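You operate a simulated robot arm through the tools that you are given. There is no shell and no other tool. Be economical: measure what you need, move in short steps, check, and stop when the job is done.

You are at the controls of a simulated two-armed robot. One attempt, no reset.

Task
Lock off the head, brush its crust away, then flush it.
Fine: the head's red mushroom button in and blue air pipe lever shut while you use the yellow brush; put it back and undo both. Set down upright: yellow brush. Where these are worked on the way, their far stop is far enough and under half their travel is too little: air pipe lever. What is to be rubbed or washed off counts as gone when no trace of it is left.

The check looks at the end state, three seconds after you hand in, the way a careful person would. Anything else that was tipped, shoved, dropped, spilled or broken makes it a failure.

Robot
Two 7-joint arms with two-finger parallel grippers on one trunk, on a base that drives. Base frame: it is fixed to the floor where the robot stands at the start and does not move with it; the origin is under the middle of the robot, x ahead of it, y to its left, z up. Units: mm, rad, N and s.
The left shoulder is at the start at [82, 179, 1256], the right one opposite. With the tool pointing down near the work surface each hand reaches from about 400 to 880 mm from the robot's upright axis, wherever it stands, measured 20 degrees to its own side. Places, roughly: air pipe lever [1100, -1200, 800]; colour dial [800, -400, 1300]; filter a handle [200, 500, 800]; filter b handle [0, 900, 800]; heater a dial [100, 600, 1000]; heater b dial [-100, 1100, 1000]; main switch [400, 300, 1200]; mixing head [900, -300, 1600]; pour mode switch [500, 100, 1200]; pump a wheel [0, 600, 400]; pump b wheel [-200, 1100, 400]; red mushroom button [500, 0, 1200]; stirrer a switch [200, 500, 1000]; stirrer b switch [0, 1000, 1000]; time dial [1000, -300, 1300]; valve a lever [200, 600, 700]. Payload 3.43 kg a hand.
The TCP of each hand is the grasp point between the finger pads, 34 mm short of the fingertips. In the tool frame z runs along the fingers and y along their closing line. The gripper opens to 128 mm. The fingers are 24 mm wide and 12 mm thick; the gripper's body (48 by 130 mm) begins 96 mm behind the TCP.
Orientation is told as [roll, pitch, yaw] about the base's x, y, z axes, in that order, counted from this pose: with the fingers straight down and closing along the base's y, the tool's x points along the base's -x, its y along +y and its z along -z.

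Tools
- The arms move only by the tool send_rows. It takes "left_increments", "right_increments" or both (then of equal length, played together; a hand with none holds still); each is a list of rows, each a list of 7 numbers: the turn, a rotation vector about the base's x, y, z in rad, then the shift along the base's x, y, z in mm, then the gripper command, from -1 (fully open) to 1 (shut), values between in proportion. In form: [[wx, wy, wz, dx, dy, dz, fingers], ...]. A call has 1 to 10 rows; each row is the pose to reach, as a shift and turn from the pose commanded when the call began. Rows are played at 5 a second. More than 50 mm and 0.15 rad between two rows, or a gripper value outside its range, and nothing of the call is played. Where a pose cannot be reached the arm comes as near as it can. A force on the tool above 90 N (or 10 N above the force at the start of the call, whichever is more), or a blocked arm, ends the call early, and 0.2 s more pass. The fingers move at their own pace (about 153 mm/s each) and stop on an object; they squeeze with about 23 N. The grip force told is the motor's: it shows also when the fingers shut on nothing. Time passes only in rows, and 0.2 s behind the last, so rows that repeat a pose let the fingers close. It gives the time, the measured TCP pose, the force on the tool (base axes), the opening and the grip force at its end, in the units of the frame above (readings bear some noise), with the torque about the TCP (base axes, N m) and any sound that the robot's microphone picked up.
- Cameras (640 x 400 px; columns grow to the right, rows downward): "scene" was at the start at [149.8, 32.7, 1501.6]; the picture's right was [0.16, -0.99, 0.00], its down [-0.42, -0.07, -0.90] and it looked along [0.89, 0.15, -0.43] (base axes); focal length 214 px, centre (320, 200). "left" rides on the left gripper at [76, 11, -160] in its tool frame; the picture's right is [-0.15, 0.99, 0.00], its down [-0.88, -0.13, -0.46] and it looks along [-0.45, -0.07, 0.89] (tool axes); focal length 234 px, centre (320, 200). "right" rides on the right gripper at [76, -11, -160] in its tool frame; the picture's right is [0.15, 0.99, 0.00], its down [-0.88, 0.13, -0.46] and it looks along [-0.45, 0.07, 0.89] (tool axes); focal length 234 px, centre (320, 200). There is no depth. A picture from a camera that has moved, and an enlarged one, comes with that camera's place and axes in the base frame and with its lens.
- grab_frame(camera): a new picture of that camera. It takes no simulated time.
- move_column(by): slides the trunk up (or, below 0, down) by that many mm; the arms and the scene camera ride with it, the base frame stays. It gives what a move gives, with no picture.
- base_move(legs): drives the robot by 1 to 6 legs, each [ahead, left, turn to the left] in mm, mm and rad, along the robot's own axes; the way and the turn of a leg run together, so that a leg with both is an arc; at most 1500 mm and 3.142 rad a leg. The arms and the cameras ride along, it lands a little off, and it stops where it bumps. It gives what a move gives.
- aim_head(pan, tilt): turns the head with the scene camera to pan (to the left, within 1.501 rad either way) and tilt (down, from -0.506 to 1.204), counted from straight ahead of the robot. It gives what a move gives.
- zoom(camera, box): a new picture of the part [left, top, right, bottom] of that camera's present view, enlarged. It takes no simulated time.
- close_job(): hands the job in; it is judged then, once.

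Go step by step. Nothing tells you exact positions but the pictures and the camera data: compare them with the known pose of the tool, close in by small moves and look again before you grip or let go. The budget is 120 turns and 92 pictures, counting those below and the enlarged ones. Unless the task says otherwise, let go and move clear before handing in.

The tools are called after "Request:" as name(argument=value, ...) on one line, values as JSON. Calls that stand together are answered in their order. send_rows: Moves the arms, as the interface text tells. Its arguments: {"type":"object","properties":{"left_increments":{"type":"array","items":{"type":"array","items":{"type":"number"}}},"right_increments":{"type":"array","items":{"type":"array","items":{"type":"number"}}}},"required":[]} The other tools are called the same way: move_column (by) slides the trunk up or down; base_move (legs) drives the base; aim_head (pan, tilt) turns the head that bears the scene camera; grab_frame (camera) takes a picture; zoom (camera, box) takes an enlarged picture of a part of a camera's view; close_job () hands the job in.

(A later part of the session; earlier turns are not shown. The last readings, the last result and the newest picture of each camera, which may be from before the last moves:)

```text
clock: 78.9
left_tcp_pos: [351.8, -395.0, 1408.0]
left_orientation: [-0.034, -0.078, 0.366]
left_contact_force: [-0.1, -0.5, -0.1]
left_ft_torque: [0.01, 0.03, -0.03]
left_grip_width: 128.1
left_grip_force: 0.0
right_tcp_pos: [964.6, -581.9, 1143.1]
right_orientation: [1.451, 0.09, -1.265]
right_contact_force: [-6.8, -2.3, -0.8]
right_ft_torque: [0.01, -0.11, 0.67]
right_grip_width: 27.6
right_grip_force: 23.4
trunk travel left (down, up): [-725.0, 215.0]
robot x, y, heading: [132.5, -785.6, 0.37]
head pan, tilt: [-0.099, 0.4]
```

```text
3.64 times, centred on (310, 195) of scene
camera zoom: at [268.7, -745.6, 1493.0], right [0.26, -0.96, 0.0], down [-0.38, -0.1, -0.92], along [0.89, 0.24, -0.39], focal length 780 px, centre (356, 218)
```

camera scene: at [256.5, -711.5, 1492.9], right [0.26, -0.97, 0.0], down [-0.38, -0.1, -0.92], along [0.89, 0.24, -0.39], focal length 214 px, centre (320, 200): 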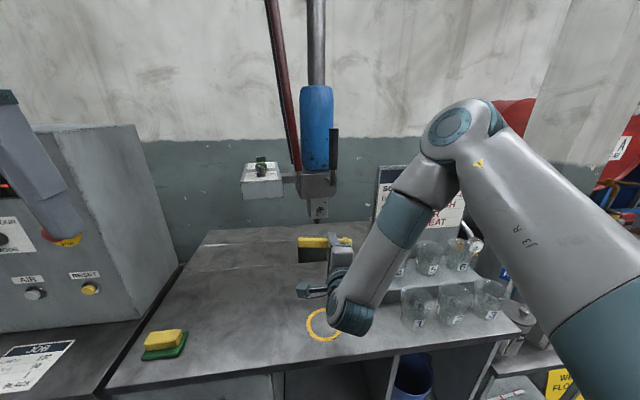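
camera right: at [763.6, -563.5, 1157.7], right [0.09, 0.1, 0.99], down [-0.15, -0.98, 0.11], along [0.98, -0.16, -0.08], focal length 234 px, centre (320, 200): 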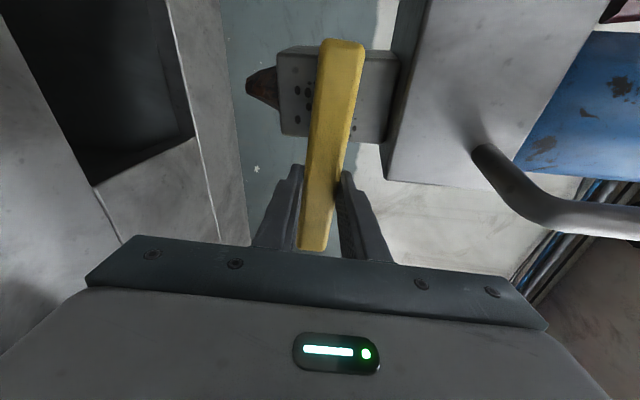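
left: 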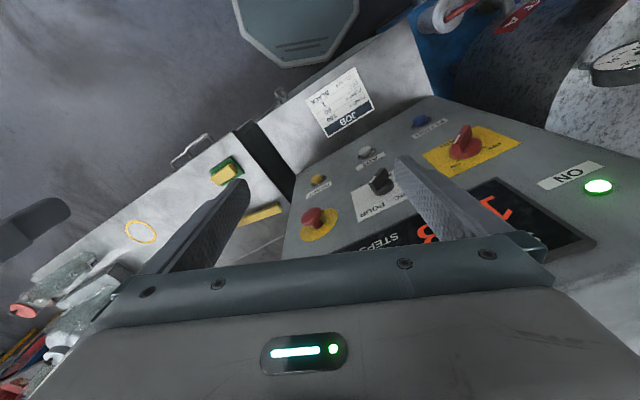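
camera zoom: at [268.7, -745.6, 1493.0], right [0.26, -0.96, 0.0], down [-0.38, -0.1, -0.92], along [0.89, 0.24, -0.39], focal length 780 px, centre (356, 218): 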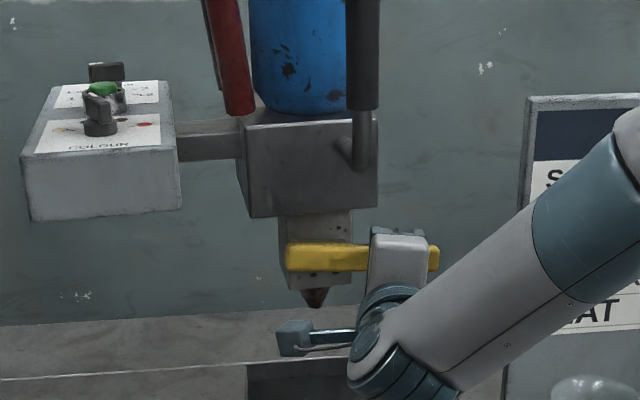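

Bristles touch at about 7 N. I press 3 mm more and stroke up and down with the trunk.

Request:
send_rows(right_increments=[[0, 0, 0, 3, 1, 0, 1]])

Request:
move_column(by=-45)

Request:
move_column(by=60)

Request:
move_column(by=-60)

Request:
grab_frame(camera="right")

```text
clock: 79.3
left_tcp_pos: [350.8, -394.4, 1406.9]
left_orientation: [-0.036, -0.078, 0.366]
left_contact_force: [1.1, -0.2, 0.0]
left_ft_torque: [0.01, -0.05, 0.01]
left_grip_width: 127.9
left_grip_force: 0.1
right_tcp_pos: [968.6, -580.7, 1143.6]
right_orientation: [1.45, 0.089, -1.267]
right_contact_force: [-7.1, -3.0, -2.4]
right_ft_torque: [-0.11, -0.12, 0.73]
right_grip_width: 27.7
right_grip_force: 22.9
trunk travel left (down, up): [-725.0, 215.0]
robot x, y, heading: [138.7, -786.1, 0.369]
head pan, tilt: [-0.099, 0.4]
```

```text
clock: 80.2
left_tcp_pos: [353.3, -393.1, 1362.9]
left_orientation: [-0.033, -0.076, 0.367]
left_contact_force: [-0.7, -0.6, -0.2]
left_ft_torque: [0.01, -0.03, 0.02]
left_grip_width: 128.0
left_grip_force: 0.1
right_tcp_pos: [969.0, -582.0, 1097.4]
right_orientation: [1.449, 0.089, -1.271]
right_contact_force: [-3.1, -1.6, -1.9]
right_ft_torque: [-0.11, -0.06, 0.33]
right_grip_width: 27.6
right_grip_force: 23.6
trunk travel left (down, up): [-680.0, 260.0]
robot x, y, heading: [136.0, -786.3, 0.365]
head pan, tilt: [-0.099, 0.4]
```

```text
clock: 81.2
left_tcp_pos: [351.7, -394.1, 1424.1]
left_orientation: [-0.036, -0.077, 0.367]
left_contact_force: [0.0, -1.0, -0.1]
left_ft_torque: [0.03, -0.04, 0.01]
left_grip_width: 127.8
left_grip_force: 0.1
right_tcp_pos: [969.4, -581.1, 1158.3]
right_orientation: [1.451, 0.089, -1.269]
right_contact_force: [-2.2, -1.6, -0.3]
right_ft_torque: [0.11, 0.0, 0.22]
right_grip_width: 27.0
right_grip_force: 22.7
trunk travel left (down, up): [-740.0, 200.0]
robot x, y, heading: [133.5, -786.8, 0.368]
head pan, tilt: [-0.099, 0.4]
```

```text
clock: 82.2
left_tcp_pos: [353.1, -392.6, 1361.9]
left_orientation: [-0.035, -0.076, 0.366]
left_contact_force: [-0.4, -0.2, 0.0]
left_ft_torque: [-0.03, 0.01, 0.01]
left_grip_width: 127.8
left_grip_force: 0.1
right_tcp_pos: [969.3, -581.6, 1098.1]
right_orientation: [1.449, 0.088, -1.269]
right_contact_force: [-2.0, 0.0, -1.4]
right_ft_torque: [-0.07, -0.01, 0.11]
right_grip_width: 27.2
right_grip_force: 23.1
trunk travel left (down, up): [-680.0, 260.0]
robot x, y, heading: [134.7, -788.2, 0.373]
head pan, tilt: [-0.099, 0.4]
```

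```text
32 pictures are left
camera right: at [793.3, -557.5, 1112.2], right [0.1, 0.09, 0.99], down [-0.15, -0.98, 0.11], along [0.98, -0.16, -0.08], focal length 234 px, centre (320, 200)
```

right: 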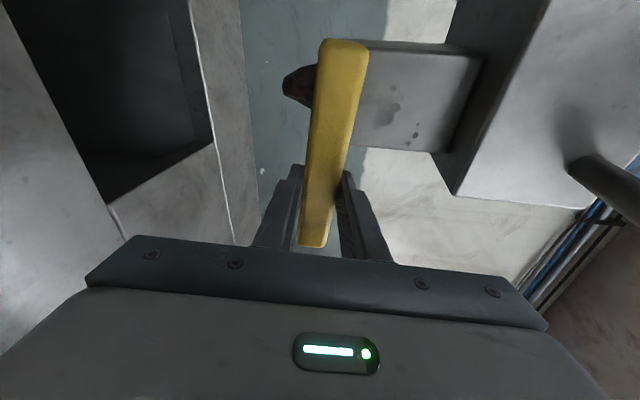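

The crust is fading but faint traces remain on the right and upper part. I press a bit more, shift right 14 mm and stroke further.

Request:
send_rows(right_increments=[[0, 0, 0, 10, -11, 0, 1], [0, 0, 0, 10, -11, 0, 1]])

Request:
move_column(by=64)

Request:
move_column(by=-35)

Request:
move_column(by=35)

Request:
move_column(by=-64)

Request:
grab_frame(camera="right")

```text
clock: 82.8
left_tcp_pos: [352.1, -392.9, 1362.3]
left_orientation: [-0.037, -0.08, 0.366]
left_contact_force: [-0.6, -0.6, 0.1]
left_ft_torque: [-0.01, 0.01, -0.03]
left_grip_width: 127.9
left_grip_force: 0.1
right_tcp_pos: [978.6, -589.7, 1098.8]
right_orientation: [1.442, 0.086, -1.278]
right_contact_force: [-5.7, -2.5, -1.2]
right_ft_torque: [-0.03, -0.11, 0.59]
right_grip_width: 27.1
right_grip_force: 23.1
trunk travel left (down, up): [-680.0, 260.0]
robot x, y, heading: [135.2, -788.6, 0.366]
head pan, tilt: [-0.099, 0.4]
```

```text
clock: 83.8
left_tcp_pos: [351.7, -394.3, 1426.6]
left_orientation: [-0.035, -0.075, 0.366]
left_contact_force: [0.6, -0.2, 0.5]
left_ft_torque: [0.01, 0.01, 0.01]
left_grip_width: 128.1
left_grip_force: 0.0
right_tcp_pos: [978.4, -591.0, 1163.8]
right_orientation: [1.444, 0.088, -1.278]
right_contact_force: [-3.4, -1.3, -0.9]
right_ft_torque: [0.05, -0.03, 0.13]
right_grip_width: 27.3
right_grip_force: 23.0
trunk travel left (down, up): [-744.0, 196.0]
robot x, y, heading: [133.4, -787.5, 0.369]
head pan, tilt: [-0.099, 0.4]
```

```text
clock: 84.6
left_tcp_pos: [352.8, -393.8, 1390.9]
left_orientation: [-0.036, -0.076, 0.365]
left_contact_force: [0.2, 0.2, -0.1]
left_ft_torque: [-0.04, -0.02, -0.01]
left_grip_width: 128.1
left_grip_force: 0.2
right_tcp_pos: [979.9, -590.3, 1127.8]
right_orientation: [1.442, 0.088, -1.278]
right_contact_force: [-1.7, -1.0, -1.6]
right_ft_torque: [-0.04, -0.02, 0.06]
right_grip_width: 27.0
right_grip_force: 22.7
trunk travel left (down, up): [-709.0, 231.0]
robot x, y, heading: [131.5, -787.0, 0.371]
head pan, tilt: [-0.099, 0.4]
```

```text
clock: 85.4
left_tcp_pos: [350.7, -394.3, 1426.9]
left_orientation: [-0.036, -0.075, 0.366]
left_contact_force: [-0.9, 0.0, 0.0]
left_ft_torque: [0.0, 0.0, 0.02]
left_grip_width: 128.1
left_grip_force: 0.1
right_tcp_pos: [977.7, -589.4, 1163.9]
right_orientation: [1.446, 0.089, -1.277]
right_contact_force: [-2.1, -0.9, 0.1]
right_ft_torque: [0.07, -0.06, 0.1]
right_grip_width: 27.3
right_grip_force: 23.2
trunk travel left (down, up): [-744.0, 196.0]
robot x, y, heading: [133.7, -783.3, 0.369]
head pan, tilt: [-0.099, 0.4]
```

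```text
clock: 86.4
left_tcp_pos: [351.9, -394.1, 1363.2]
left_orientation: [-0.036, -0.077, 0.368]
left_contact_force: [-0.2, -0.3, -0.1]
left_ft_torque: [0.0, -0.02, 0.03]
left_grip_width: 127.9
left_grip_force: 0.0
right_tcp_pos: [978.2, -591.0, 1099.2]
right_orientation: [1.443, 0.086, -1.278]
right_contact_force: [-1.3, -0.6, -1.9]
right_ft_torque: [-0.05, 0.03, 0.08]
right_grip_width: 27.3
right_grip_force: 23.0
trunk travel left (down, up): [-680.0, 260.0]
robot x, y, heading: [134.2, -787.9, 0.367]
head pan, tilt: [-0.099, 0.4]
```

```text
31 pictures are left
camera right: at [803.0, -565.1, 1114.4], right [0.1, 0.09, 0.99], down [-0.16, -0.98, 0.11], along [0.98, -0.17, -0.09], focal length 234 px, centre (320, 200)
```

right: 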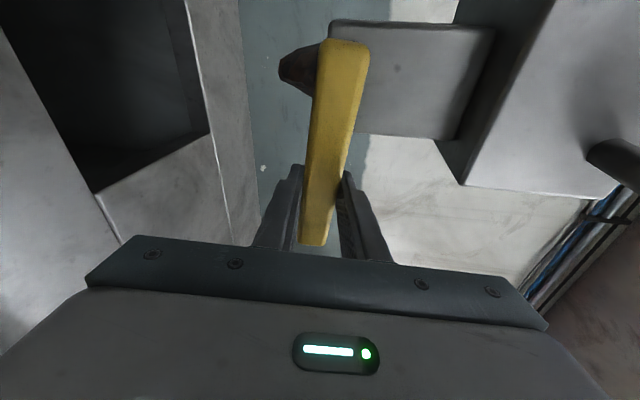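

The visible face is clean. I pull back to inspect the rest of the face and the nozzle.

Request:
send_rows(right_increments=[[0, 0, 0, -30, -12, 0, 1], [0, 0, 0, -70, -27, 0, 1], [0, 0, 0, -105, -40, -10, 1]])

Request:
zoom(camera="scene", box=[280, 150, 380, 240])

Request:
grab_frame(camera="right")

```text
clock: 87.2
left_tcp_pos: [350.7, -393.6, 1363.3]
left_orientation: [-0.035, -0.077, 0.367]
left_contact_force: [0.4, 0.2, -0.4]
left_ft_torque: [0.01, -0.01, -0.01]
left_grip_width: 128.1
left_grip_force: 0.0
right_tcp_pos: [872.8, -630.7, 1090.0]
right_orientation: [1.441, 0.087, -1.28]
right_contact_force: [-0.8, 0.3, -1.6]
right_ft_torque: [-0.01, -0.02, 0.0]
right_grip_width: 27.3
right_grip_force: 22.9
trunk travel left (down, up): [-680.0, 260.0]
robot x, y, heading: [136.2, -786.4, 0.364]
head pan, tilt: [-0.099, 0.4]
```

```text
4.44 times, centred on (330, 195) of scene
camera zoom: at [269.1, -744.3, 1447.9], right [0.26, -0.96, 0.0], down [-0.38, -0.1, -0.92], along [0.89, 0.24, -0.39], focal length 953 px, centre (276, 222)
```

zoom: 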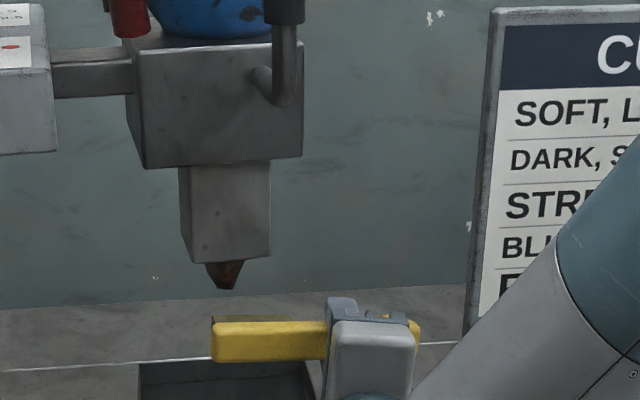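

```text
29 pictures are left
camera right: at [698.0, -604.2, 1105.7], right [0.1, 0.09, 0.99], down [-0.16, -0.98, 0.11], along [0.98, -0.17, -0.09], focal length 234 px, centre (320, 200)
```

right: 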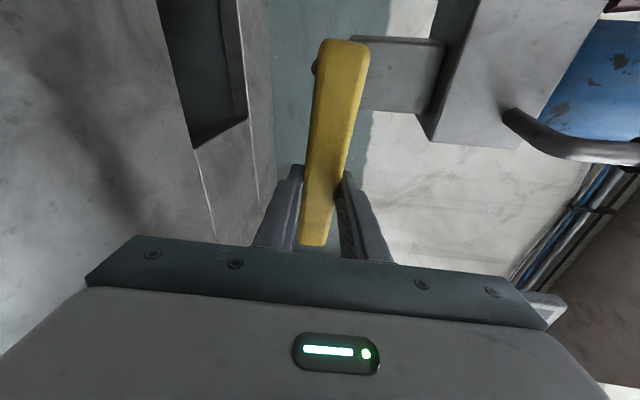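

Request:
zoom(camera="scene", box=[305, 182, 350, 218])

```text
11.11 times, centred on (328, 200) of scene
camera zoom: at [269.1, -744.3, 1447.9], right [0.26, -0.96, 0.0], down [-0.38, -0.1, -0.92], along [0.89, 0.24, -0.39], focal length 2383 px, centre (237, 200)
```

zoom: 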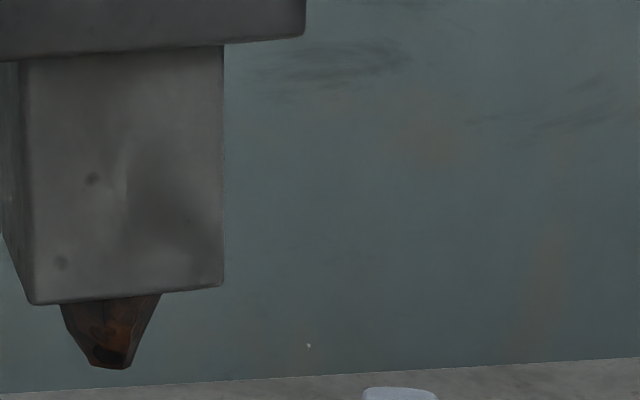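

Two faint spots remain on the left part of the face. I go back in with the brush shifted 24 mm left and a bit more pressure.

Request:
send_rows(right_increments=[[0, 0, 0, 30, 27, 4, 1], [0, 0, 0, 60, 45, 8, 1], [0, 0, 0, 90, 60, 10, 1], [0, 0, 0, 103, 65, 10, 1], [0, 0, 0, 105, 66, 10, 1]])

Request:
move_column(by=50)

Request:
move_column(by=-50)

Request:
move_column(by=50)

Request:
move_column(by=-50)

```text
clock: 88.4
left_tcp_pos: [350.4, -396.0, 1363.1]
left_orientation: [-0.035, -0.077, 0.367]
left_contact_force: [-0.8, 0.2, 0.9]
left_ft_torque: [-0.05, 0.01, 0.01]
left_grip_width: 127.9
left_grip_force: 0.1
right_tcp_pos: [978.8, -565.9, 1100.3]
right_orientation: [1.444, 0.086, -1.276]
right_contact_force: [-12.9, -10.6, -1.8]
right_ft_torque: [0.08, -0.19, 0.49]
right_grip_width: 27.9
right_grip_force: 23.0
trunk travel left (down, up): [-680.0, 260.0]
robot x, y, heading: [132.8, -784.5, 0.363]
head pan, tilt: [-0.099, 0.4]
```

```text
clock: 89.3
left_tcp_pos: [350.2, -393.5, 1413.4]
left_orientation: [-0.035, -0.078, 0.37]
left_contact_force: [0.2, 0.5, -1.0]
left_ft_torque: [-0.01, 0.04, 0.01]
left_grip_width: 127.9
left_grip_force: 0.0
right_tcp_pos: [977.4, -563.3, 1152.3]
right_orientation: [1.447, 0.088, -1.277]
right_contact_force: [-7.8, -4.3, 1.1]
right_ft_torque: [0.12, -0.13, 0.27]
right_grip_width: 27.5
right_grip_force: 23.2
trunk travel left (down, up): [-730.0, 210.0]
robot x, y, heading: [130.1, -787.4, 0.366]
head pan, tilt: [-0.099, 0.4]
```

```text
clock: 90.2
left_tcp_pos: [350.2, -394.9, 1362.0]
left_orientation: [-0.036, -0.078, 0.366]
left_contact_force: [-0.2, -0.1, -0.1]
left_ft_torque: [0.04, -0.01, 0.01]
left_grip_width: 128.1
left_grip_force: 0.0
right_tcp_pos: [978.3, -564.7, 1099.0]
right_orientation: [1.445, 0.089, -1.276]
right_contact_force: [-6.9, -4.2, -2.3]
right_ft_torque: [-0.01, -0.09, 0.25]
right_grip_width: 27.3
right_grip_force: 23.1
trunk travel left (down, up): [-680.0, 260.0]
robot x, y, heading: [131.3, -783.9, 0.361]
head pan, tilt: [-0.099, 0.4]
```

```text
clock: 91.2
left_tcp_pos: [351.4, -395.9, 1412.8]
left_orientation: [-0.036, -0.079, 0.367]
left_contact_force: [0.7, -0.9, 0.4]
left_ft_torque: [0.01, 0.03, -0.02]
left_grip_width: 128.2
left_grip_force: 0.0
right_tcp_pos: [979.0, -565.5, 1151.9]
right_orientation: [1.447, 0.09, -1.277]
right_contact_force: [-5.5, -3.9, 1.9]
right_ft_torque: [0.13, -0.08, 0.23]
right_grip_width: 27.3
right_grip_force: 23.5
trunk travel left (down, up): [-730.0, 210.0]
robot x, y, heading: [132.2, -787.5, 0.369]
head pan, tilt: [-0.099, 0.4]
```

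```text
clock: 92.1
left_tcp_pos: [351.9, -394.7, 1363.5]
left_orientation: [-0.034, -0.078, 0.364]
left_contact_force: [0.6, 0.4, -0.2]
left_ft_torque: [-0.04, 0.0, 0.0]
left_grip_width: 128.2
left_grip_force: 0.0
right_tcp_pos: [978.3, -564.6, 1099.5]
right_orientation: [1.44, 0.088, -1.276]
right_contact_force: [-6.8, -4.0, -2.2]
right_ft_torque: [-0.03, -0.08, 0.25]
right_grip_width: 27.3
right_grip_force: 22.8
trunk travel left (down, up): [-680.0, 260.0]
robot x, y, heading: [130.1, -786.1, 0.366]
head pan, tilt: [-0.099, 0.4]
```

Request:
send_rows(right_increments=[[0, 0, 0, -30, -12, 0, 1], [0, 0, 0, -70, -27, -10, 1], [0, 0, 0, -105, -40, -20, 1]])

Request:
zoom(camera="scene", box=[305, 182, 350, 218])

```text
clock: 92.9
left_tcp_pos: [351.9, -392.3, 1362.3]
left_orientation: [-0.033, -0.076, 0.367]
left_contact_force: [-0.2, 0.9, -0.2]
left_ft_torque: [0.04, -0.03, 0.02]
left_grip_width: 127.9
left_grip_force: 0.2
right_tcp_pos: [873.5, -604.5, 1079.7]
right_orientation: [1.444, 0.088, -1.277]
right_contact_force: [0.2, 0.2, -1.4]
right_ft_torque: [0.0, 0.02, -0.01]
right_grip_width: 27.6
right_grip_force: 22.8
trunk travel left (down, up): [-680.0, 260.0]
robot x, y, heading: [131.8, -786.8, 0.367]
head pan, tilt: [-0.099, 0.4]
```

```text
11.11 times, centred on (328, 200) of scene
camera zoom: at [269.1, -744.1, 1447.9], right [0.26, -0.96, 0.0], down [-0.38, -0.1, -0.92], along [0.89, 0.24, -0.39], focal length 2383 px, centre (237, 200)
```

zoom: 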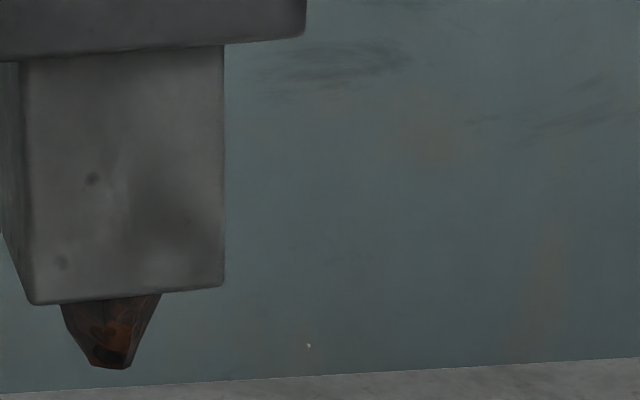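

The two spots did not change, so they are metal texture; a soft dark patch on the right I will brush once more with firmer pressure to be sure.

Request:
send_rows(right_increments=[[0, 0, 0, 35, -4, 10, 1], [0, 0, 0, 75, 10, 20, 1], [0, 0, 0, 105, 20, 25, 1], [0, 0, 0, 114, 24, 25, 1], [0, 0, 0, 117, 25, 25, 1]])

Request:
move_column(by=50)

Request:
move_column(by=-50)

Request:
move_column(by=50)

Request:
move_column(by=-50)

Request:
send_rows(right_increments=[[0, 0, 0, -30, -12, 0, 1], [0, 0, 0, -70, -27, -10, 1], [0, 0, 0, -115, -42, -20, 1]])

Request:
zoom(camera="scene", box=[305, 182, 350, 218])

```text
clock: 94.1
left_tcp_pos: [350.7, -394.5, 1363.5]
left_orientation: [-0.035, -0.079, 0.366]
left_contact_force: [0.1, -1.0, -0.8]
left_ft_torque: [-0.01, 0.01, -0.01]
left_grip_width: 127.8
left_grip_force: 0.0
right_tcp_pos: [988.2, -581.2, 1104.0]
right_orientation: [1.441, 0.085, -1.276]
right_contact_force: [-13.4, -7.2, -5.8]
right_ft_torque: [-0.14, -0.15, 0.49]
right_grip_width: 27.8
right_grip_force: 23.2
trunk travel left (down, up): [-680.0, 260.0]
robot x, y, heading: [129.5, -785.6, 0.36]
head pan, tilt: [-0.099, 0.4]
```

```text
clock: 95.0
left_tcp_pos: [350.6, -393.8, 1412.0]
left_orientation: [-0.035, -0.08, 0.366]
left_contact_force: [0.0, -0.4, 0.1]
left_ft_torque: [-0.02, 0.01, 0.01]
left_grip_width: 127.8
left_grip_force: 0.1
right_tcp_pos: [990.3, -578.6, 1156.6]
right_orientation: [1.446, 0.088, -1.278]
right_contact_force: [-7.3, -4.8, 1.7]
right_ft_torque: [0.14, -0.1, 0.25]
right_grip_width: 27.3
right_grip_force: 22.9
trunk travel left (down, up): [-730.0, 210.0]
robot x, y, heading: [132.8, -784.8, 0.361]
head pan, tilt: [-0.099, 0.4]
```

```text
clock: 95.9
left_tcp_pos: [351.2, -395.0, 1362.3]
left_orientation: [-0.035, -0.079, 0.367]
left_contact_force: [1.2, -1.5, -0.2]
left_ft_torque: [0.03, -0.02, 0.03]
left_grip_width: 128.0
left_grip_force: 0.0
right_tcp_pos: [990.1, -579.9, 1104.7]
right_orientation: [1.444, 0.087, -1.275]
right_contact_force: [-6.8, -2.3, -2.3]
right_ft_torque: [-0.01, -0.07, 0.27]
right_grip_width: 27.5
right_grip_force: 23.1
trunk travel left (down, up): [-680.0, 260.0]
robot x, y, heading: [131.0, -789.5, 0.365]
head pan, tilt: [-0.099, 0.4]
```

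```text
clock: 96.8
left_tcp_pos: [350.9, -394.2, 1413.5]
left_orientation: [-0.035, -0.079, 0.366]
left_contact_force: [-0.2, 0.1, -0.3]
left_ft_torque: [0.01, -0.01, 0.02]
left_grip_width: 128.1
left_grip_force: 0.0
right_tcp_pos: [989.8, -578.9, 1157.1]
right_orientation: [1.445, 0.089, -1.278]
right_contact_force: [-5.4, -3.7, 1.4]
right_ft_torque: [0.13, -0.09, 0.23]
right_grip_width: 27.6
right_grip_force: 22.5
trunk travel left (down, up): [-730.0, 210.0]
robot x, y, heading: [134.2, -788.0, 0.368]
head pan, tilt: [-0.099, 0.4]
```

```text
clock: 97.8
left_tcp_pos: [351.6, -393.9, 1363.2]
left_orientation: [-0.035, -0.079, 0.367]
left_contact_force: [0.0, 0.2, 0.6]
left_ft_torque: [0.01, 0.02, 0.02]
left_grip_width: 128.2
left_grip_force: 0.1
right_tcp_pos: [989.2, -579.5, 1103.8]
right_orientation: [1.439, 0.088, -1.276]
right_contact_force: [-7.1, -3.3, -2.7]
right_ft_torque: [-0.03, -0.08, 0.3]
right_grip_width: 27.8
right_grip_force: 23.2
trunk travel left (down, up): [-680.0, 260.0]
robot x, y, heading: [128.4, -785.0, 0.368]
head pan, tilt: [-0.099, 0.4]
```

```text
clock: 98.6
left_tcp_pos: [352.2, -392.9, 1363.1]
left_orientation: [-0.036, -0.077, 0.366]
left_contact_force: [0.8, 0.3, 0.1]
left_ft_torque: [0.0, 0.01, 0.02]
left_grip_width: 128.1
left_grip_force: 0.0
right_tcp_pos: [875.5, -620.6, 1083.7]
right_orientation: [1.442, 0.09, -1.277]
right_contact_force: [0.1, -0.3, -0.3]
right_ft_torque: [-0.06, 0.01, 0.0]
right_grip_width: 27.5
right_grip_force: 23.6
trunk travel left (down, up): [-680.0, 260.0]
robot x, y, heading: [133.6, -786.4, 0.365]
head pan, tilt: [-0.099, 0.4]
```

```text
11.11 times, centred on (328, 200) of scene
camera zoom: at [268.8, -744.5, 1448.0], right [0.26, -0.96, 0.0], down [-0.38, -0.1, -0.92], along [0.89, 0.24, -0.39], focal length 2383 px, centre (237, 200)
```

zoom: 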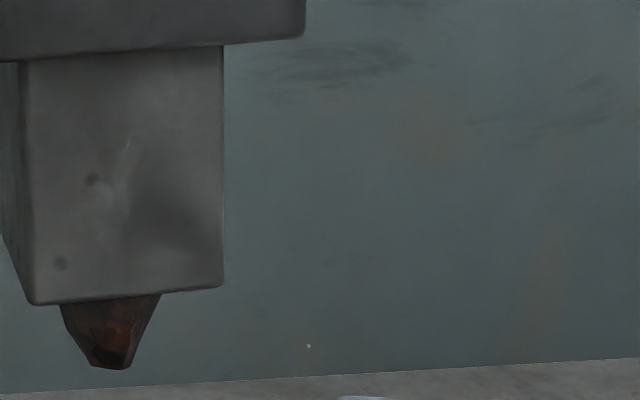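

The patch is unchanged too: it is metal shading, the crust is gone. I retract, restore trunk height and drive back left toward the brush's place.

Request:
send_rows(right_increments=[[0, 0, 0, -35, -13, 0, 1], [0, 0, 0, -70, -25, 0, 1], [0, 0, 0, -90, -28, 0, 1]])

Request:
move_column(by=45)

Request:
base_move(legs=[[0, 480, 0]])

Request:
send_rows(right_increments=[[0, 0, 0, 5, 2, 5, 1]])

```text
clock: 99.4
left_tcp_pos: [352.4, -393.1, 1363.2]
left_orientation: [-0.035, -0.076, 0.366]
left_contact_force: [0.1, -0.2, 0.3]
left_ft_torque: [0.01, 0.02, 0.04]
left_grip_width: 127.9
left_grip_force: 0.1
right_tcp_pos: [786.1, -650.2, 1084.4]
right_orientation: [1.444, 0.086, -1.279]
right_contact_force: [0.8, -0.1, -1.1]
right_ft_torque: [0.01, 0.01, -0.02]
right_grip_width: 27.3
right_grip_force: 23.0
trunk travel left (down, up): [-680.0, 260.0]
robot x, y, heading: [131.8, -788.8, 0.37]
head pan, tilt: [-0.099, 0.4]
```

```text
clock: 100.2
left_tcp_pos: [352.3, -393.5, 1407.1]
left_orientation: [-0.034, -0.076, 0.368]
left_contact_force: [0.9, -0.6, -0.9]
left_ft_torque: [-0.01, -0.02, 0.0]
left_grip_width: 127.9
left_grip_force: 0.0
right_tcp_pos: [786.9, -647.8, 1129.0]
right_orientation: [1.441, 0.085, -1.278]
right_contact_force: [0.6, 0.4, -0.6]
right_ft_torque: [0.03, 0.0, -0.01]
right_grip_width: 27.3
right_grip_force: 23.5
trunk travel left (down, up): [-725.0, 215.0]
robot x, y, heading: [131.9, -790.5, 0.368]
head pan, tilt: [-0.099, 0.4]
```

```text
clock: 103.1
left_tcp_pos: [181.7, 54.8, 1407.6]
left_orientation: [-0.035, -0.077, 0.364]
left_contact_force: [-0.2, -0.1, -0.3]
left_ft_torque: [-0.01, -0.02, 0.0]
left_grip_width: 128.1
left_grip_force: 0.0
right_tcp_pos: [614.8, -202.2, 1129.1]
right_orientation: [1.442, 0.09, -1.279]
right_contact_force: [-1.1, -0.9, -0.8]
right_ft_torque: [0.02, -0.01, 0.02]
right_grip_width: 27.6
right_grip_force: 23.2
trunk travel left (down, up): [-725.0, 215.0]
robot x, y, heading: [-42.3, -338.0, 0.361]
head pan, tilt: [-0.099, 0.4]
```

```text
clock: 103.5
left_tcp_pos: [182.6, 54.3, 1408.0]
left_orientation: [-0.034, -0.076, 0.366]
left_contact_force: [-1.0, -0.3, -1.0]
left_ft_torque: [0.02, 0.04, 0.01]
left_grip_width: 127.9
left_grip_force: 0.2
right_tcp_pos: [620.3, -199.5, 1133.5]
right_orientation: [1.443, 0.085, -1.279]
right_contact_force: [1.3, 0.1, -1.0]
right_ft_torque: [-0.01, -0.01, -0.02]
right_grip_width: 27.4
right_grip_force: 22.9
trunk travel left (down, up): [-725.0, 215.0]
robot x, y, heading: [-38.8, -338.0, 0.363]
head pan, tilt: [-0.099, 0.4]
```

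Now I turn the hand back to tool-down above the brush's home spot.

Request:
send_rows(right_increments=[[-0.042, 0.138, 0, 4, 0, 5, 1], [-0.083, 0.276, 0, 8, 0, 10, 1], [-0.125, 0.415, 0, 12, -1, 15, 1], [-0.166, 0.553, 0, 16, -1, 20, 1], [-0.208, 0.691, 0, 20, -2, 25, 1], [-0.249, 0.829, 0, 24, -2, 30, 1], [-0.291, 0.967, 0, 28, -3, 35, 1], [-0.332, 1.106, 0, 32, -3, 40, 1], [-0.374, 1.244, 0, 35, -3, 40, 1], [-0.4156, 1.382, 0, 37, -3, 40, 1]])

Request:
grab_frame(camera="right")

```text
clock: 105.7
left_tcp_pos: [182.6, 56.8, 1406.7]
left_orientation: [-0.036, -0.077, 0.364]
left_contact_force: [-0.5, 0.8, -0.7]
left_ft_torque: [0.01, -0.02, -0.01]
left_grip_width: 127.8
left_grip_force: 0.1
right_tcp_pos: [657.9, -201.3, 1173.7]
right_orientation: [-0.003, 0.007, -1.366]
right_contact_force: [0.0, -0.8, -1.2]
right_ft_torque: [-0.02, 0.01, -0.03]
right_grip_width: 27.6
right_grip_force: 22.0
trunk travel left (down, up): [-725.0, 215.0]
robot x, y, heading: [-40.3, -338.1, 0.364]
head pan, tilt: [-0.099, 0.4]
```

```text
25 pictures are left
camera right: at [630.9, -130.8, 1334.1], right [0.94, 0.35, 0.0], down [0.31, -0.84, 0.45], along [0.15, -0.42, -0.89], focal length 234 px, centre (320, 200)
```

right: 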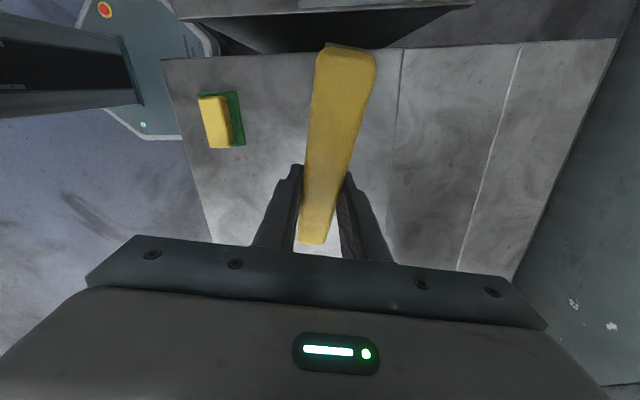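

The brush has tilted in the grip (bristle end up). I check the tilt from the scene camera.

Request:
aim_head(pan=-0.3, tilt=0.5)

Request:
zoom(camera="scene", box=[240, 110, 400, 230])

```text
clock: 106.4
left_tcp_pos: [181.8, 56.1, 1407.5]
left_orientation: [-0.036, -0.078, 0.365]
left_contact_force: [0.6, -0.2, 0.1]
left_ft_torque: [0.0, 0.0, 0.0]
left_grip_width: 128.0
left_grip_force: 0.0
right_tcp_pos: [658.0, -202.8, 1173.8]
right_orientation: [0.0, 0.011, -1.367]
right_contact_force: [-0.3, 0.2, 0.1]
right_ft_torque: [-0.02, 0.03, 0.0]
right_grip_width: 27.3
right_grip_force: 22.6
trunk travel left (down, up): [-725.0, 215.0]
robot x, y, heading: [-40.0, -336.1, 0.363]
head pan, tilt: [-0.3, 0.499]
```

```text
3.33 times, centred on (320, 170) of scene
camera zoom: at [99.0, -313.6, 1483.8], right [0.06, -1.0, 0.0], down [-0.48, -0.03, -0.88], along [0.88, 0.06, -0.48], focal length 715 px, centre (320, 300)
```

zoom: 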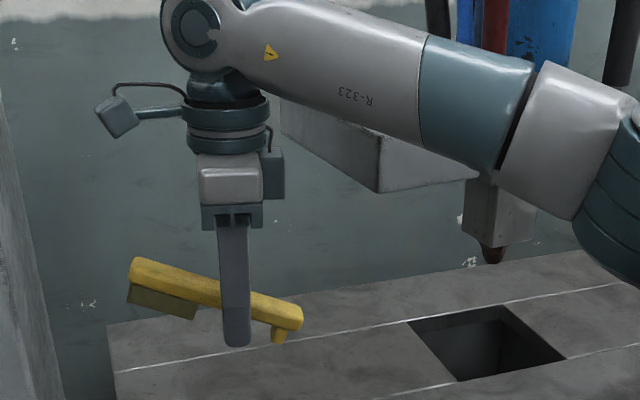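

The tilt is about 0.3 rad. Lowering the hand to its original height will let the foot at the right end meet the table and level the brush in the grip; I go down gently with the yaw corrected.

Request:
send_rows(right_increments=[[0, 0, 0.025, -1, 0, -45, 1], [0, 0, 0.048, -1, 0, -90, 1], [0, 0, 0.048, -1, 0, -135, 1], [0, 0, 0.048, -1, 0, -165, 1]])

Request:
send_rows(right_increments=[[0, 0, 0, 0, 0, -10, 1], [0, 0, 0, 0, 0, -18, 1], [0, 0, 0, 0, 0, -25, 1], [0, 0, 0, 0, 0, -32, 1], [0, 0, 0, 0, 0, -38, 1], [0, 0, 0, 0, 0, -39, 1]])

Request:
aim_head(pan=-0.1, tilt=0.55)

Request:
zoom(camera="scene", box=[300, 150, 440, 270])

```text
clock: 107.4
left_tcp_pos: [181.9, 54.6, 1407.5]
left_orientation: [-0.033, -0.075, 0.366]
left_contact_force: [0.7, -0.4, 0.3]
left_ft_torque: [0.01, 0.01, 0.01]
left_grip_width: 127.8
left_grip_force: 0.1
right_tcp_pos: [656.1, -201.7, 1009.5]
right_orientation: [-0.001, 0.008, -1.319]
right_contact_force: [0.8, 0.3, -0.5]
right_ft_torque: [-0.03, 0.02, -0.01]
right_grip_width: 27.5
right_grip_force: 22.6
trunk travel left (down, up): [-725.0, 215.0]
robot x, y, heading: [-38.6, -335.1, 0.368]
head pan, tilt: [-0.3, 0.499]
```

```text
clock: 108.8
left_tcp_pos: [181.8, 57.0, 1408.0]
left_orientation: [-0.037, -0.079, 0.366]
left_contact_force: [0.3, -0.1, 0.2]
left_ft_torque: [0.0, 0.01, -0.03]
left_grip_width: 127.8
left_grip_force: 0.0
right_tcp_pos: [655.6, -200.7, 972.2]
right_orientation: [0.001, 0.01, -1.315]
right_contact_force: [0.4, 3.7, 15.7]
right_ft_torque: [-0.43, -0.17, 0.05]
right_grip_width: 27.7
right_grip_force: 23.5
trunk travel left (down, up): [-725.0, 215.0]
robot x, y, heading: [-38.1, -339.3, 0.363]
head pan, tilt: [-0.3, 0.499]
```

```text
clock: 109.6
left_tcp_pos: [179.2, 55.4, 1406.4]
left_orientation: [-0.037, -0.079, 0.363]
left_contact_force: [0.2, 0.2, -0.8]
left_ft_torque: [-0.02, 0.03, -0.04]
left_grip_width: 128.2
left_grip_force: 0.1
right_tcp_pos: [654.6, -200.4, 972.7]
right_orientation: [0.001, 0.012, -1.318]
right_contact_force: [0.8, 6.7, 14.5]
right_ft_torque: [-0.49, -0.19, 0.07]
right_grip_width: 27.3
right_grip_force: 23.2
trunk travel left (down, up): [-725.0, 215.0]
robot x, y, heading: [-41.2, -340.7, 0.364]
head pan, tilt: [-0.099, 0.55]
```

```text
3.33 times, centred on (370, 210) of scene
camera zoom: at [93.1, -295.2, 1479.5], right [0.26, -0.97, 0.0], down [-0.5, -0.14, -0.85], along [0.82, 0.22, -0.52], focal length 715 px, centre (153, 167)
```

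zoom: 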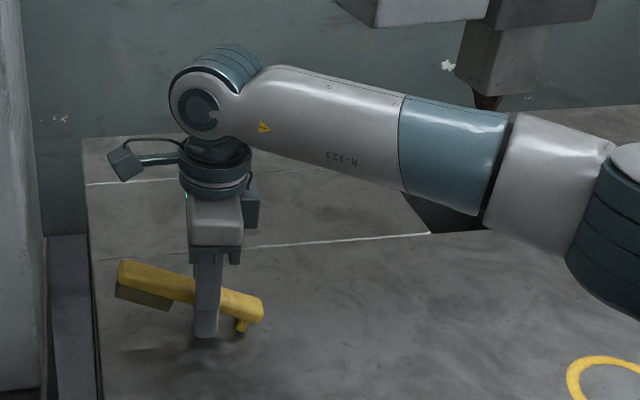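

It held its tilt. I tilt the hand itself 0.2 rad to lower the bristle end, keeping clear of the panel.

Request:
send_rows(right_increments=[[0, 0, 0, 0, 0, 4, 1], [-0.05, -0.013, 0, 0, 0, 4, 1], [-0.098, -0.025, 0, 0, 0, 4, 1], [-0.147, -0.038, 0, 0, 0, 4, 1], [-0.195, -0.05, 0, 0, 0, 4, 1]])

Request:
zoom(camera="scene", box=[300, 150, 440, 270])

```text
clock: 110.8
left_tcp_pos: [182.5, 55.5, 1407.9]
left_orientation: [-0.036, -0.076, 0.364]
left_contact_force: [0.1, -0.6, 0.1]
left_ft_torque: [-0.01, -0.01, 0.01]
left_grip_width: 128.0
left_grip_force: 0.0
right_tcp_pos: [654.6, -202.5, 974.7]
right_orientation: [0.001, -0.195, -1.318]
right_contact_force: [0.7, 0.3, -0.7]
right_ft_torque: [-0.01, 0.0, -0.04]
right_grip_width: 27.4
right_grip_force: 22.9
trunk travel left (down, up): [-725.0, 215.0]
robot x, y, heading: [-37.9, -337.1, 0.366]
head pan, tilt: [-0.099, 0.55]
```

```text
3.33 times, centred on (370, 210) of scene
camera zoom: at [94.7, -295.0, 1479.2], right [0.26, -0.97, 0.0], down [-0.5, -0.14, -0.85], along [0.82, 0.22, -0.52], focal length 715 px, centre (153, 167)
```

zoom: 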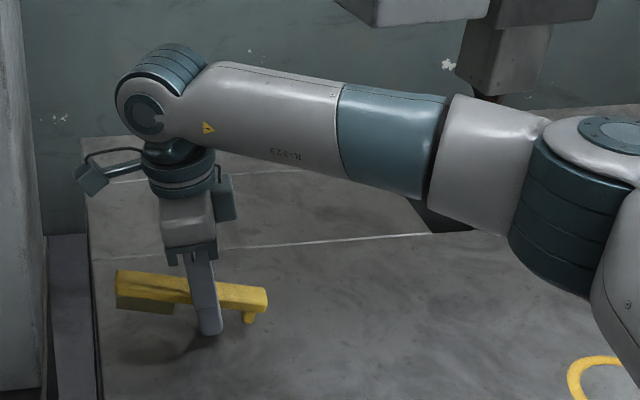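

Request:
send_rows(right_increments=[[-0.05, -0.013, 0, 0, 0, 0, 1], [-0.1, -0.026, 0, 0, 0, 0, 1], [-0.1, -0.026, 0, 0, 0, -4, 1], [-0.1, -0.026, 0, 0, 0, -8, 1]])

Request:
zoom(camera="scene", box=[305, 190, 385, 260])

```text
clock: 111.8
left_tcp_pos: [181.9, 56.3, 1408.3]
left_orientation: [-0.036, -0.076, 0.365]
left_contact_force: [0.2, -0.7, 0.9]
left_ft_torque: [-0.01, -0.01, 0.0]
left_grip_width: 128.2
left_grip_force: 0.0
right_tcp_pos: [655.3, -202.1, 966.3]
right_orientation: [0.0, -0.296, -1.318]
right_contact_force: [0.7, -0.9, -0.9]
right_ft_torque: [-0.03, -0.03, 0.01]
right_grip_width: 27.5
right_grip_force: 23.3
trunk travel left (down, up): [-725.0, 215.0]
robot x, y, heading: [-40.5, -338.3, 0.363]
head pan, tilt: [-0.099, 0.55]
```

```text
5.71 times, centred on (345, 225) of scene
camera zoom: at [95.1, -295.5, 1479.2], right [0.26, -0.97, 0.0], down [-0.5, -0.14, -0.85], along [0.82, 0.22, -0.52], focal length 1226 px, centre (177, 57)
```

zoom: 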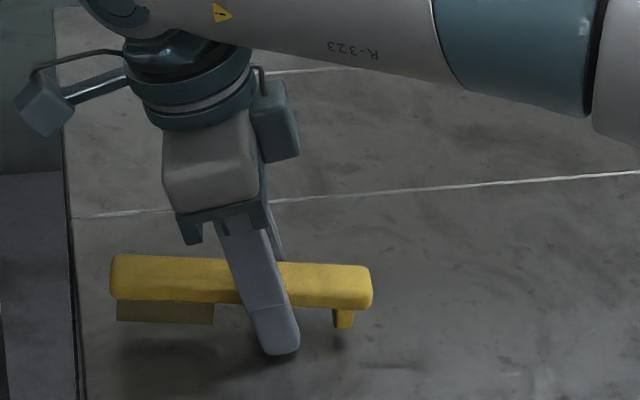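

Level now, just some millimetres above the table with fingertips nearly touching. I lower to contact and open slowly.

Request:
send_rows(right_increments=[[0, 0, 0, 0, 0, -2, 1], [0, 0, 0, 0, 0, -3, 1], [0, 0, 0, 0, 0, -3, 0.57], [0, 0, 0, 0, 0, -3, 0.5], [0, 0, 0, 0, 0, -3, 0.4], [0, 0, 0, 0, 0, -3, 0.4]])

Request:
zoom(camera="scene", box=[305, 190, 385, 260])

```text
clock: 113.2
left_tcp_pos: [181.2, 55.8, 1407.6]
left_orientation: [-0.037, -0.077, 0.365]
left_contact_force: [-0.3, 0.7, 0.2]
left_ft_torque: [0.0, -0.02, 0.06]
left_grip_width: 128.1
left_grip_force: 0.1
right_tcp_pos: [656.8, -202.6, 965.9]
right_orientation: [0.005, -0.293, -1.318]
right_contact_force: [16.1, 5.1, 28.0]
right_ft_torque: [0.11, -0.11, -0.14]
right_grip_width: 29.0
right_grip_force: 0.0
trunk travel left (down, up): [-725.0, 215.0]
robot x, y, heading: [-40.4, -337.1, 0.365]
head pan, tilt: [-0.099, 0.55]
```

```text
5.71 times, centred on (345, 225) of scene
camera zoom: at [93.9, -295.5, 1479.6], right [0.26, -0.97, 0.0], down [-0.5, -0.14, -0.85], along [0.82, 0.22, -0.52], focal length 1226 px, centre (177, 57)
```

zoom: 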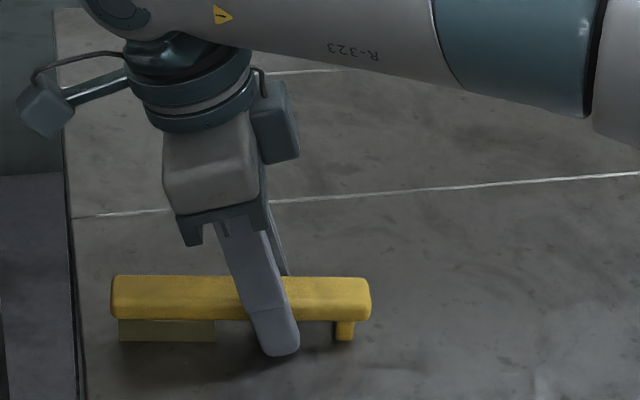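

The brush has settled onto the table. I ease up 2 mm, open wider and lift the hand off.

Request:
send_rows(right_increments=[[0, 0, 0, 0, 0, 3, 0.4], [0, 0, 0, 0, 0, 3, 0.1], [0, 0, 0, 0, 0, 3, -0.1], [0, 0, 0, 0, 0, 3, -0.1], [0, 0, 0, 0, 0, 25, -0.1], [0, 0, 0, 0, 0, 65, -0.1], [0, 0, 0, 0, 0, 110, -0.1], [0, 0, 0, 0, 0, 155, -0.1]])

Request:
zoom(camera="scene", box=[305, 190, 385, 260])

Request:
grab_frame(camera="right")

```text
clock: 115.0
left_tcp_pos: [181.0, 54.6, 1407.3]
left_orientation: [-0.034, -0.079, 0.364]
left_contact_force: [-0.4, -1.0, -0.5]
left_ft_torque: [-0.02, -0.02, 0.02]
left_grip_width: 127.9
left_grip_force: 0.0
right_tcp_pos: [655.2, -202.6, 1117.1]
right_orientation: [0.0, -0.295, -1.317]
right_contact_force: [-0.4, 0.1, -1.0]
right_ft_torque: [0.03, 0.01, -0.01]
right_grip_width: 70.2
right_grip_force: 0.1
trunk travel left (down, up): [-725.0, 215.0]
robot x, y, heading: [-36.7, -334.7, 0.362]
head pan, tilt: [-0.099, 0.55]
```

```text
5.71 times, centred on (345, 225) of scene
camera zoom: at [93.7, -295.8, 1479.2], right [0.26, -0.97, 0.0], down [-0.5, -0.14, -0.85], along [0.82, 0.22, -0.52], focal length 1226 px, centre (177, 57)
```

zoom: 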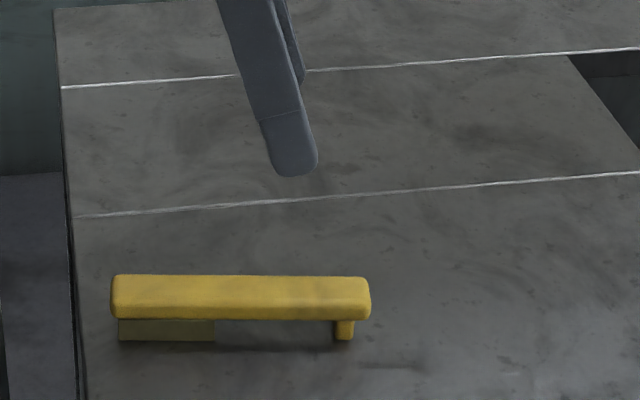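

```text
18 pictures are left
camera right: at [613.9, -89.3, 1248.5], right [0.92, 0.38, -0.04], down [0.3, -0.65, 0.69], along [0.24, -0.65, -0.72], focal length 234 px, centre (320, 200)
```

right: 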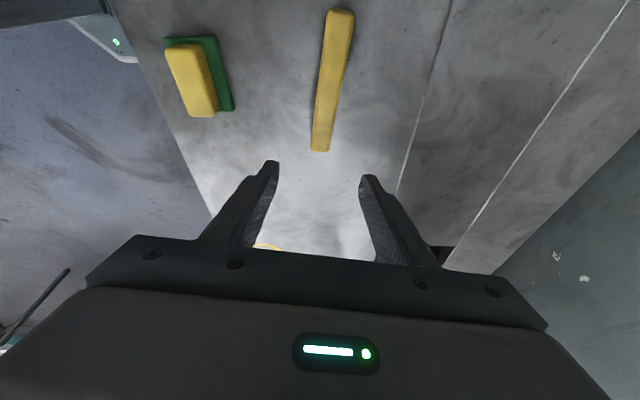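

The brush stands upright in its place. I withdraw the hand back and up to the travel pose, closed.

Request:
send_rows(right_increments=[[0.08, 0.02, 0, -20, -10, 30, 0], [0.16, 0.042, 0, -45, -25, 60, 1], [0.24, 0.063, 0, -70, -45, 90, 1], [0.286, 0.074, 0, -100, -70, 120, 1], [0.286, 0.074, 0, -125, -95, 150, 1], [0.286, 0.074, 0, -145, -120, 180, 1], [0.286, 0.074, 0, -157, -143, 215, 1]])

Request:
send_rows(right_increments=[[0, 0, 0.149, 0, 0, 0, 1], [0, 0, 0.298, 0, 0, 0, 1], [0, 0, 0.447, 0, 0, 0, 1], [0, 0, 0.596, 0, 0, 0, 1], [0, 0, 0.745, 0, 0, 0, 1], [0, 0, 0.894, 0, 0, 0, 1], [0, 0, 1.043, 0, 0, 0, 1], [0, 0, 1.192, 0, 0, 0, 1], [0, 0, 1.341, 0, 0, 0, 1], [0, 0, 1.49, 0, 0, 0, 1]])

Request:
send_rows(right_increments=[[0, 0, 0.1, 0, 0, 0, 1], [0, 0, 0.21, 0, 0, 0, 1]])

```text
clock: 116.6
left_tcp_pos: [180.0, 52.7, 1408.5]
left_orientation: [-0.034, -0.078, 0.365]
left_contact_force: [-0.2, -0.4, -0.2]
left_ft_torque: [0.05, -0.02, -0.01]
left_grip_width: 128.1
left_grip_force: 0.1
right_tcp_pos: [496.5, -346.1, 1334.5]
right_orientation: [0.002, 0.001, -1.318]
right_contact_force: [0.1, 0.4, 0.4]
right_ft_torque: [0.02, -0.02, 0.01]
right_grip_width: 0.0
right_grip_force: 23.6
trunk travel left (down, up): [-725.0, 215.0]
robot x, y, heading: [-35.6, -337.0, 0.365]
head pan, tilt: [-0.099, 0.55]
```

```text
clock: 118.8
left_tcp_pos: [181.6, 54.8, 1407.6]
left_orientation: [-0.035, -0.078, 0.363]
left_contact_force: [0.4, 0.0, -0.1]
left_ft_torque: [0.0, 0.01, -0.03]
left_grip_width: 127.7
left_grip_force: 0.0
right_tcp_pos: [498.4, -344.9, 1332.8]
right_orientation: [-0.001, 0.0, 0.174]
right_contact_force: [0.0, -0.1, 0.6]
right_ft_torque: [-0.03, 0.01, 0.01]
right_grip_width: 0.0
right_grip_force: 22.6
trunk travel left (down, up): [-725.0, 215.0]
robot x, y, heading: [-42.1, -337.9, 0.365]
head pan, tilt: [-0.099, 0.55]
```

```text
clock: 119.4
left_tcp_pos: [182.0, 55.4, 1407.7]
left_orientation: [-0.035, -0.077, 0.365]
left_contact_force: [0.2, -0.7, 0.1]
left_ft_torque: [-0.01, -0.01, -0.03]
left_grip_width: 128.0
left_grip_force: 0.0
right_tcp_pos: [498.9, -346.3, 1332.6]
right_orientation: [-0.001, 0.001, 0.383]
right_contact_force: [0.6, -0.1, 0.1]
right_ft_torque: [0.01, -0.01, 0.02]
right_grip_width: 0.0
right_grip_force: 23.2
trunk travel left (down, up): [-725.0, 215.0]
robot x, y, heading: [-39.8, -334.9, 0.363]
head pan, tilt: [-0.099, 0.55]
```

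Now I drive right 1025 mm to the air lever again.

Request:
base_move(legs=[[-5, -1025, 0.01]])

```text
clock: 124.6
left_tcp_pos: [540.1, -892.2, 1407.8]
left_orientation: [-0.037, -0.077, 0.375]
left_contact_force: [-0.3, 0.6, 1.2]
left_ft_torque: [-0.02, -0.02, -0.02]
left_grip_width: 128.2
left_grip_force: 0.2
right_tcp_pos: [859.4, -1288.6, 1333.0]
right_orientation: [0.0, -0.002, 0.392]
right_contact_force: [-0.2, -0.1, 0.5]
right_ft_torque: [-0.01, 0.01, -0.02]
right_grip_width: 0.0
right_grip_force: 23.0
trunk travel left (down, up): [-725.0, 215.0]
robot x, y, heading: [321.3, -1289.0, 0.368]
head pan, tilt: [-0.099, 0.55]
```

I bring the closed, tilted fingers above the horizontal lever, left of its pivot, still high.

Request:
send_rows(right_increments=[[0.02, -0.05, 0, 30, 30, 0, 1], [0.05, -0.12, 0, 60, 60, -10, 1], [0.08, -0.2, 0, 90, 90, -40, 1], [0.11, -0.28, 0, 120, 120, -80, 1], [0.14, -0.36, 0, 150, 145, -120, 1], [0.17, -0.43, 0, 175, 160, -160, 1], [0.19, -0.484, 0, 190, 168, -205, 1], [0.19, -0.484, 0, 193, 170, -245, 1]])

Request:
grab_frame(camera="right")

```text
refused: row 3 steps farther than a row can; nothing moved
```

```text
17 pictures are left
camera right: at [793.4, -1328.3, 1492.9], right [-0.51, 0.86, 0.0], down [0.76, 0.46, 0.45], along [0.39, 0.23, -0.89], focal length 234 px, centre (320, 200)
```

right: 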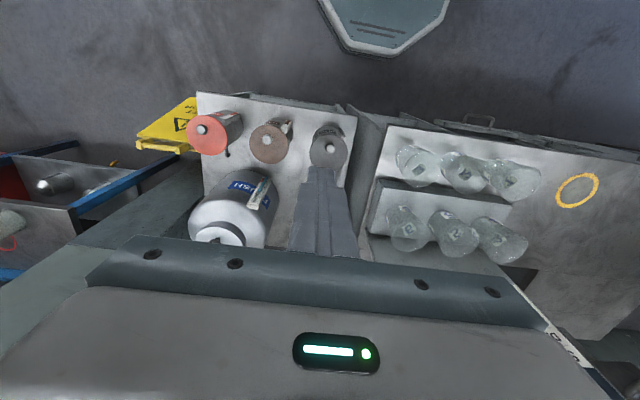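

A row was too long; I resend with smaller steps.

Request:
send_rows(right_increments=[[0.02, -0.05, 0, 25, 25, 0, 1], [0.04, -0.1, 0, 50, 50, -10, 1], [0.06, -0.16, 0, 76, 76, -30, 1], [0.09, -0.23, 0, 102, 100, -58, 1], [0.11, -0.29, 0, 126, 124, -88, 1], [0.14, -0.36, 0, 150, 142, -122, 1], [0.16, -0.42, 0, 170, 155, -162, 1], [0.19, -0.484, 0, 185, 165, -204, 1], [0.19, -0.484, 0, 193, 170, -245, 1]])

Request:
grab_frame(camera="right")

```text
clock: 126.6
left_tcp_pos: [540.9, -891.2, 1408.5]
left_orientation: [-0.035, -0.078, 0.376]
left_contact_force: [0.1, -0.4, -0.3]
left_ft_torque: [-0.03, 0.02, -0.02]
left_grip_width: 128.1
left_grip_force: 0.0
right_tcp_pos: [1054.3, -1119.2, 1086.9]
right_orientation: [-0.009, -0.521, 0.395]
right_contact_force: [0.3, 0.8, -0.2]
right_ft_torque: [0.02, 0.0, 0.02]
right_grip_width: 0.0
right_grip_force: 22.7
trunk travel left (down, up): [-725.0, 215.0]
robot x, y, heading: [320.7, -1288.8, 0.375]
head pan, tilt: [-0.099, 0.55]
```

```text
16 pictures are left
camera right: at [922.8, -1184.2, 1187.9], right [-0.49, 0.87, -0.08], down [0.44, 0.33, 0.83], along [0.75, 0.37, -0.55], focal length 234 px, centre (320, 200)
```

right: 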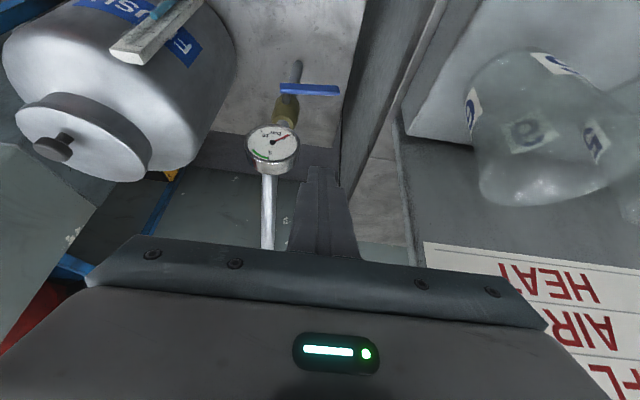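

The lever shows clearly: pivot near z 825, handle pointing left. I descend onto it and push it down and around to vertical.

Request:
send_rows(right_increments=[[0, 0, 0, 20, 8, -40, 1], [0, 0, 0, 40, 16, -80, 1], [0, 0, 0, 60, 24, -120, 1], [0, 0, 0, 75, 30, -160, 1], [0, 0, 0, 75, 30, -190, 1]])

Request:
zoom(camera="right", box=[220, 60, 460, 260])

```text
clock: 127.8
left_tcp_pos: [538.2, -892.1, 1407.5]
left_orientation: [-0.036, -0.077, 0.375]
left_contact_force: [-0.5, 1.1, -0.1]
left_ft_torque: [-0.03, 0.0, 0.02]
left_grip_width: 127.8
left_grip_force: 0.0
right_tcp_pos: [1127.3, -1089.5, 897.0]
right_orientation: [-0.01, -0.52, 0.394]
right_contact_force: [-0.3, -0.2, -0.1]
right_ft_torque: [0.0, 0.03, 0.03]
right_grip_width: 0.0
right_grip_force: 22.6
trunk travel left (down, up): [-725.0, 215.0]
robot x, y, heading: [324.2, -1290.0, 0.373]
head pan, tilt: [-0.099, 0.55]
```

```text
2.00 times, centred on (340, 160) of right
camera zoom: at [996.0, -1153.6, 998.5], right [-0.49, 0.87, -0.08], down [0.45, 0.33, 0.83], along [0.75, 0.37, -0.55], focal length 468 px, centre (280, 280)
```

zoom: 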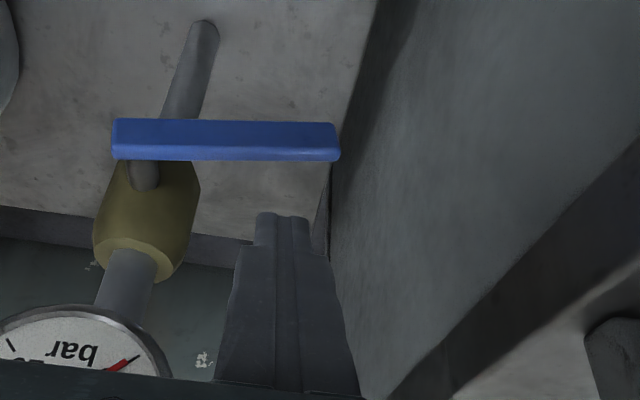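

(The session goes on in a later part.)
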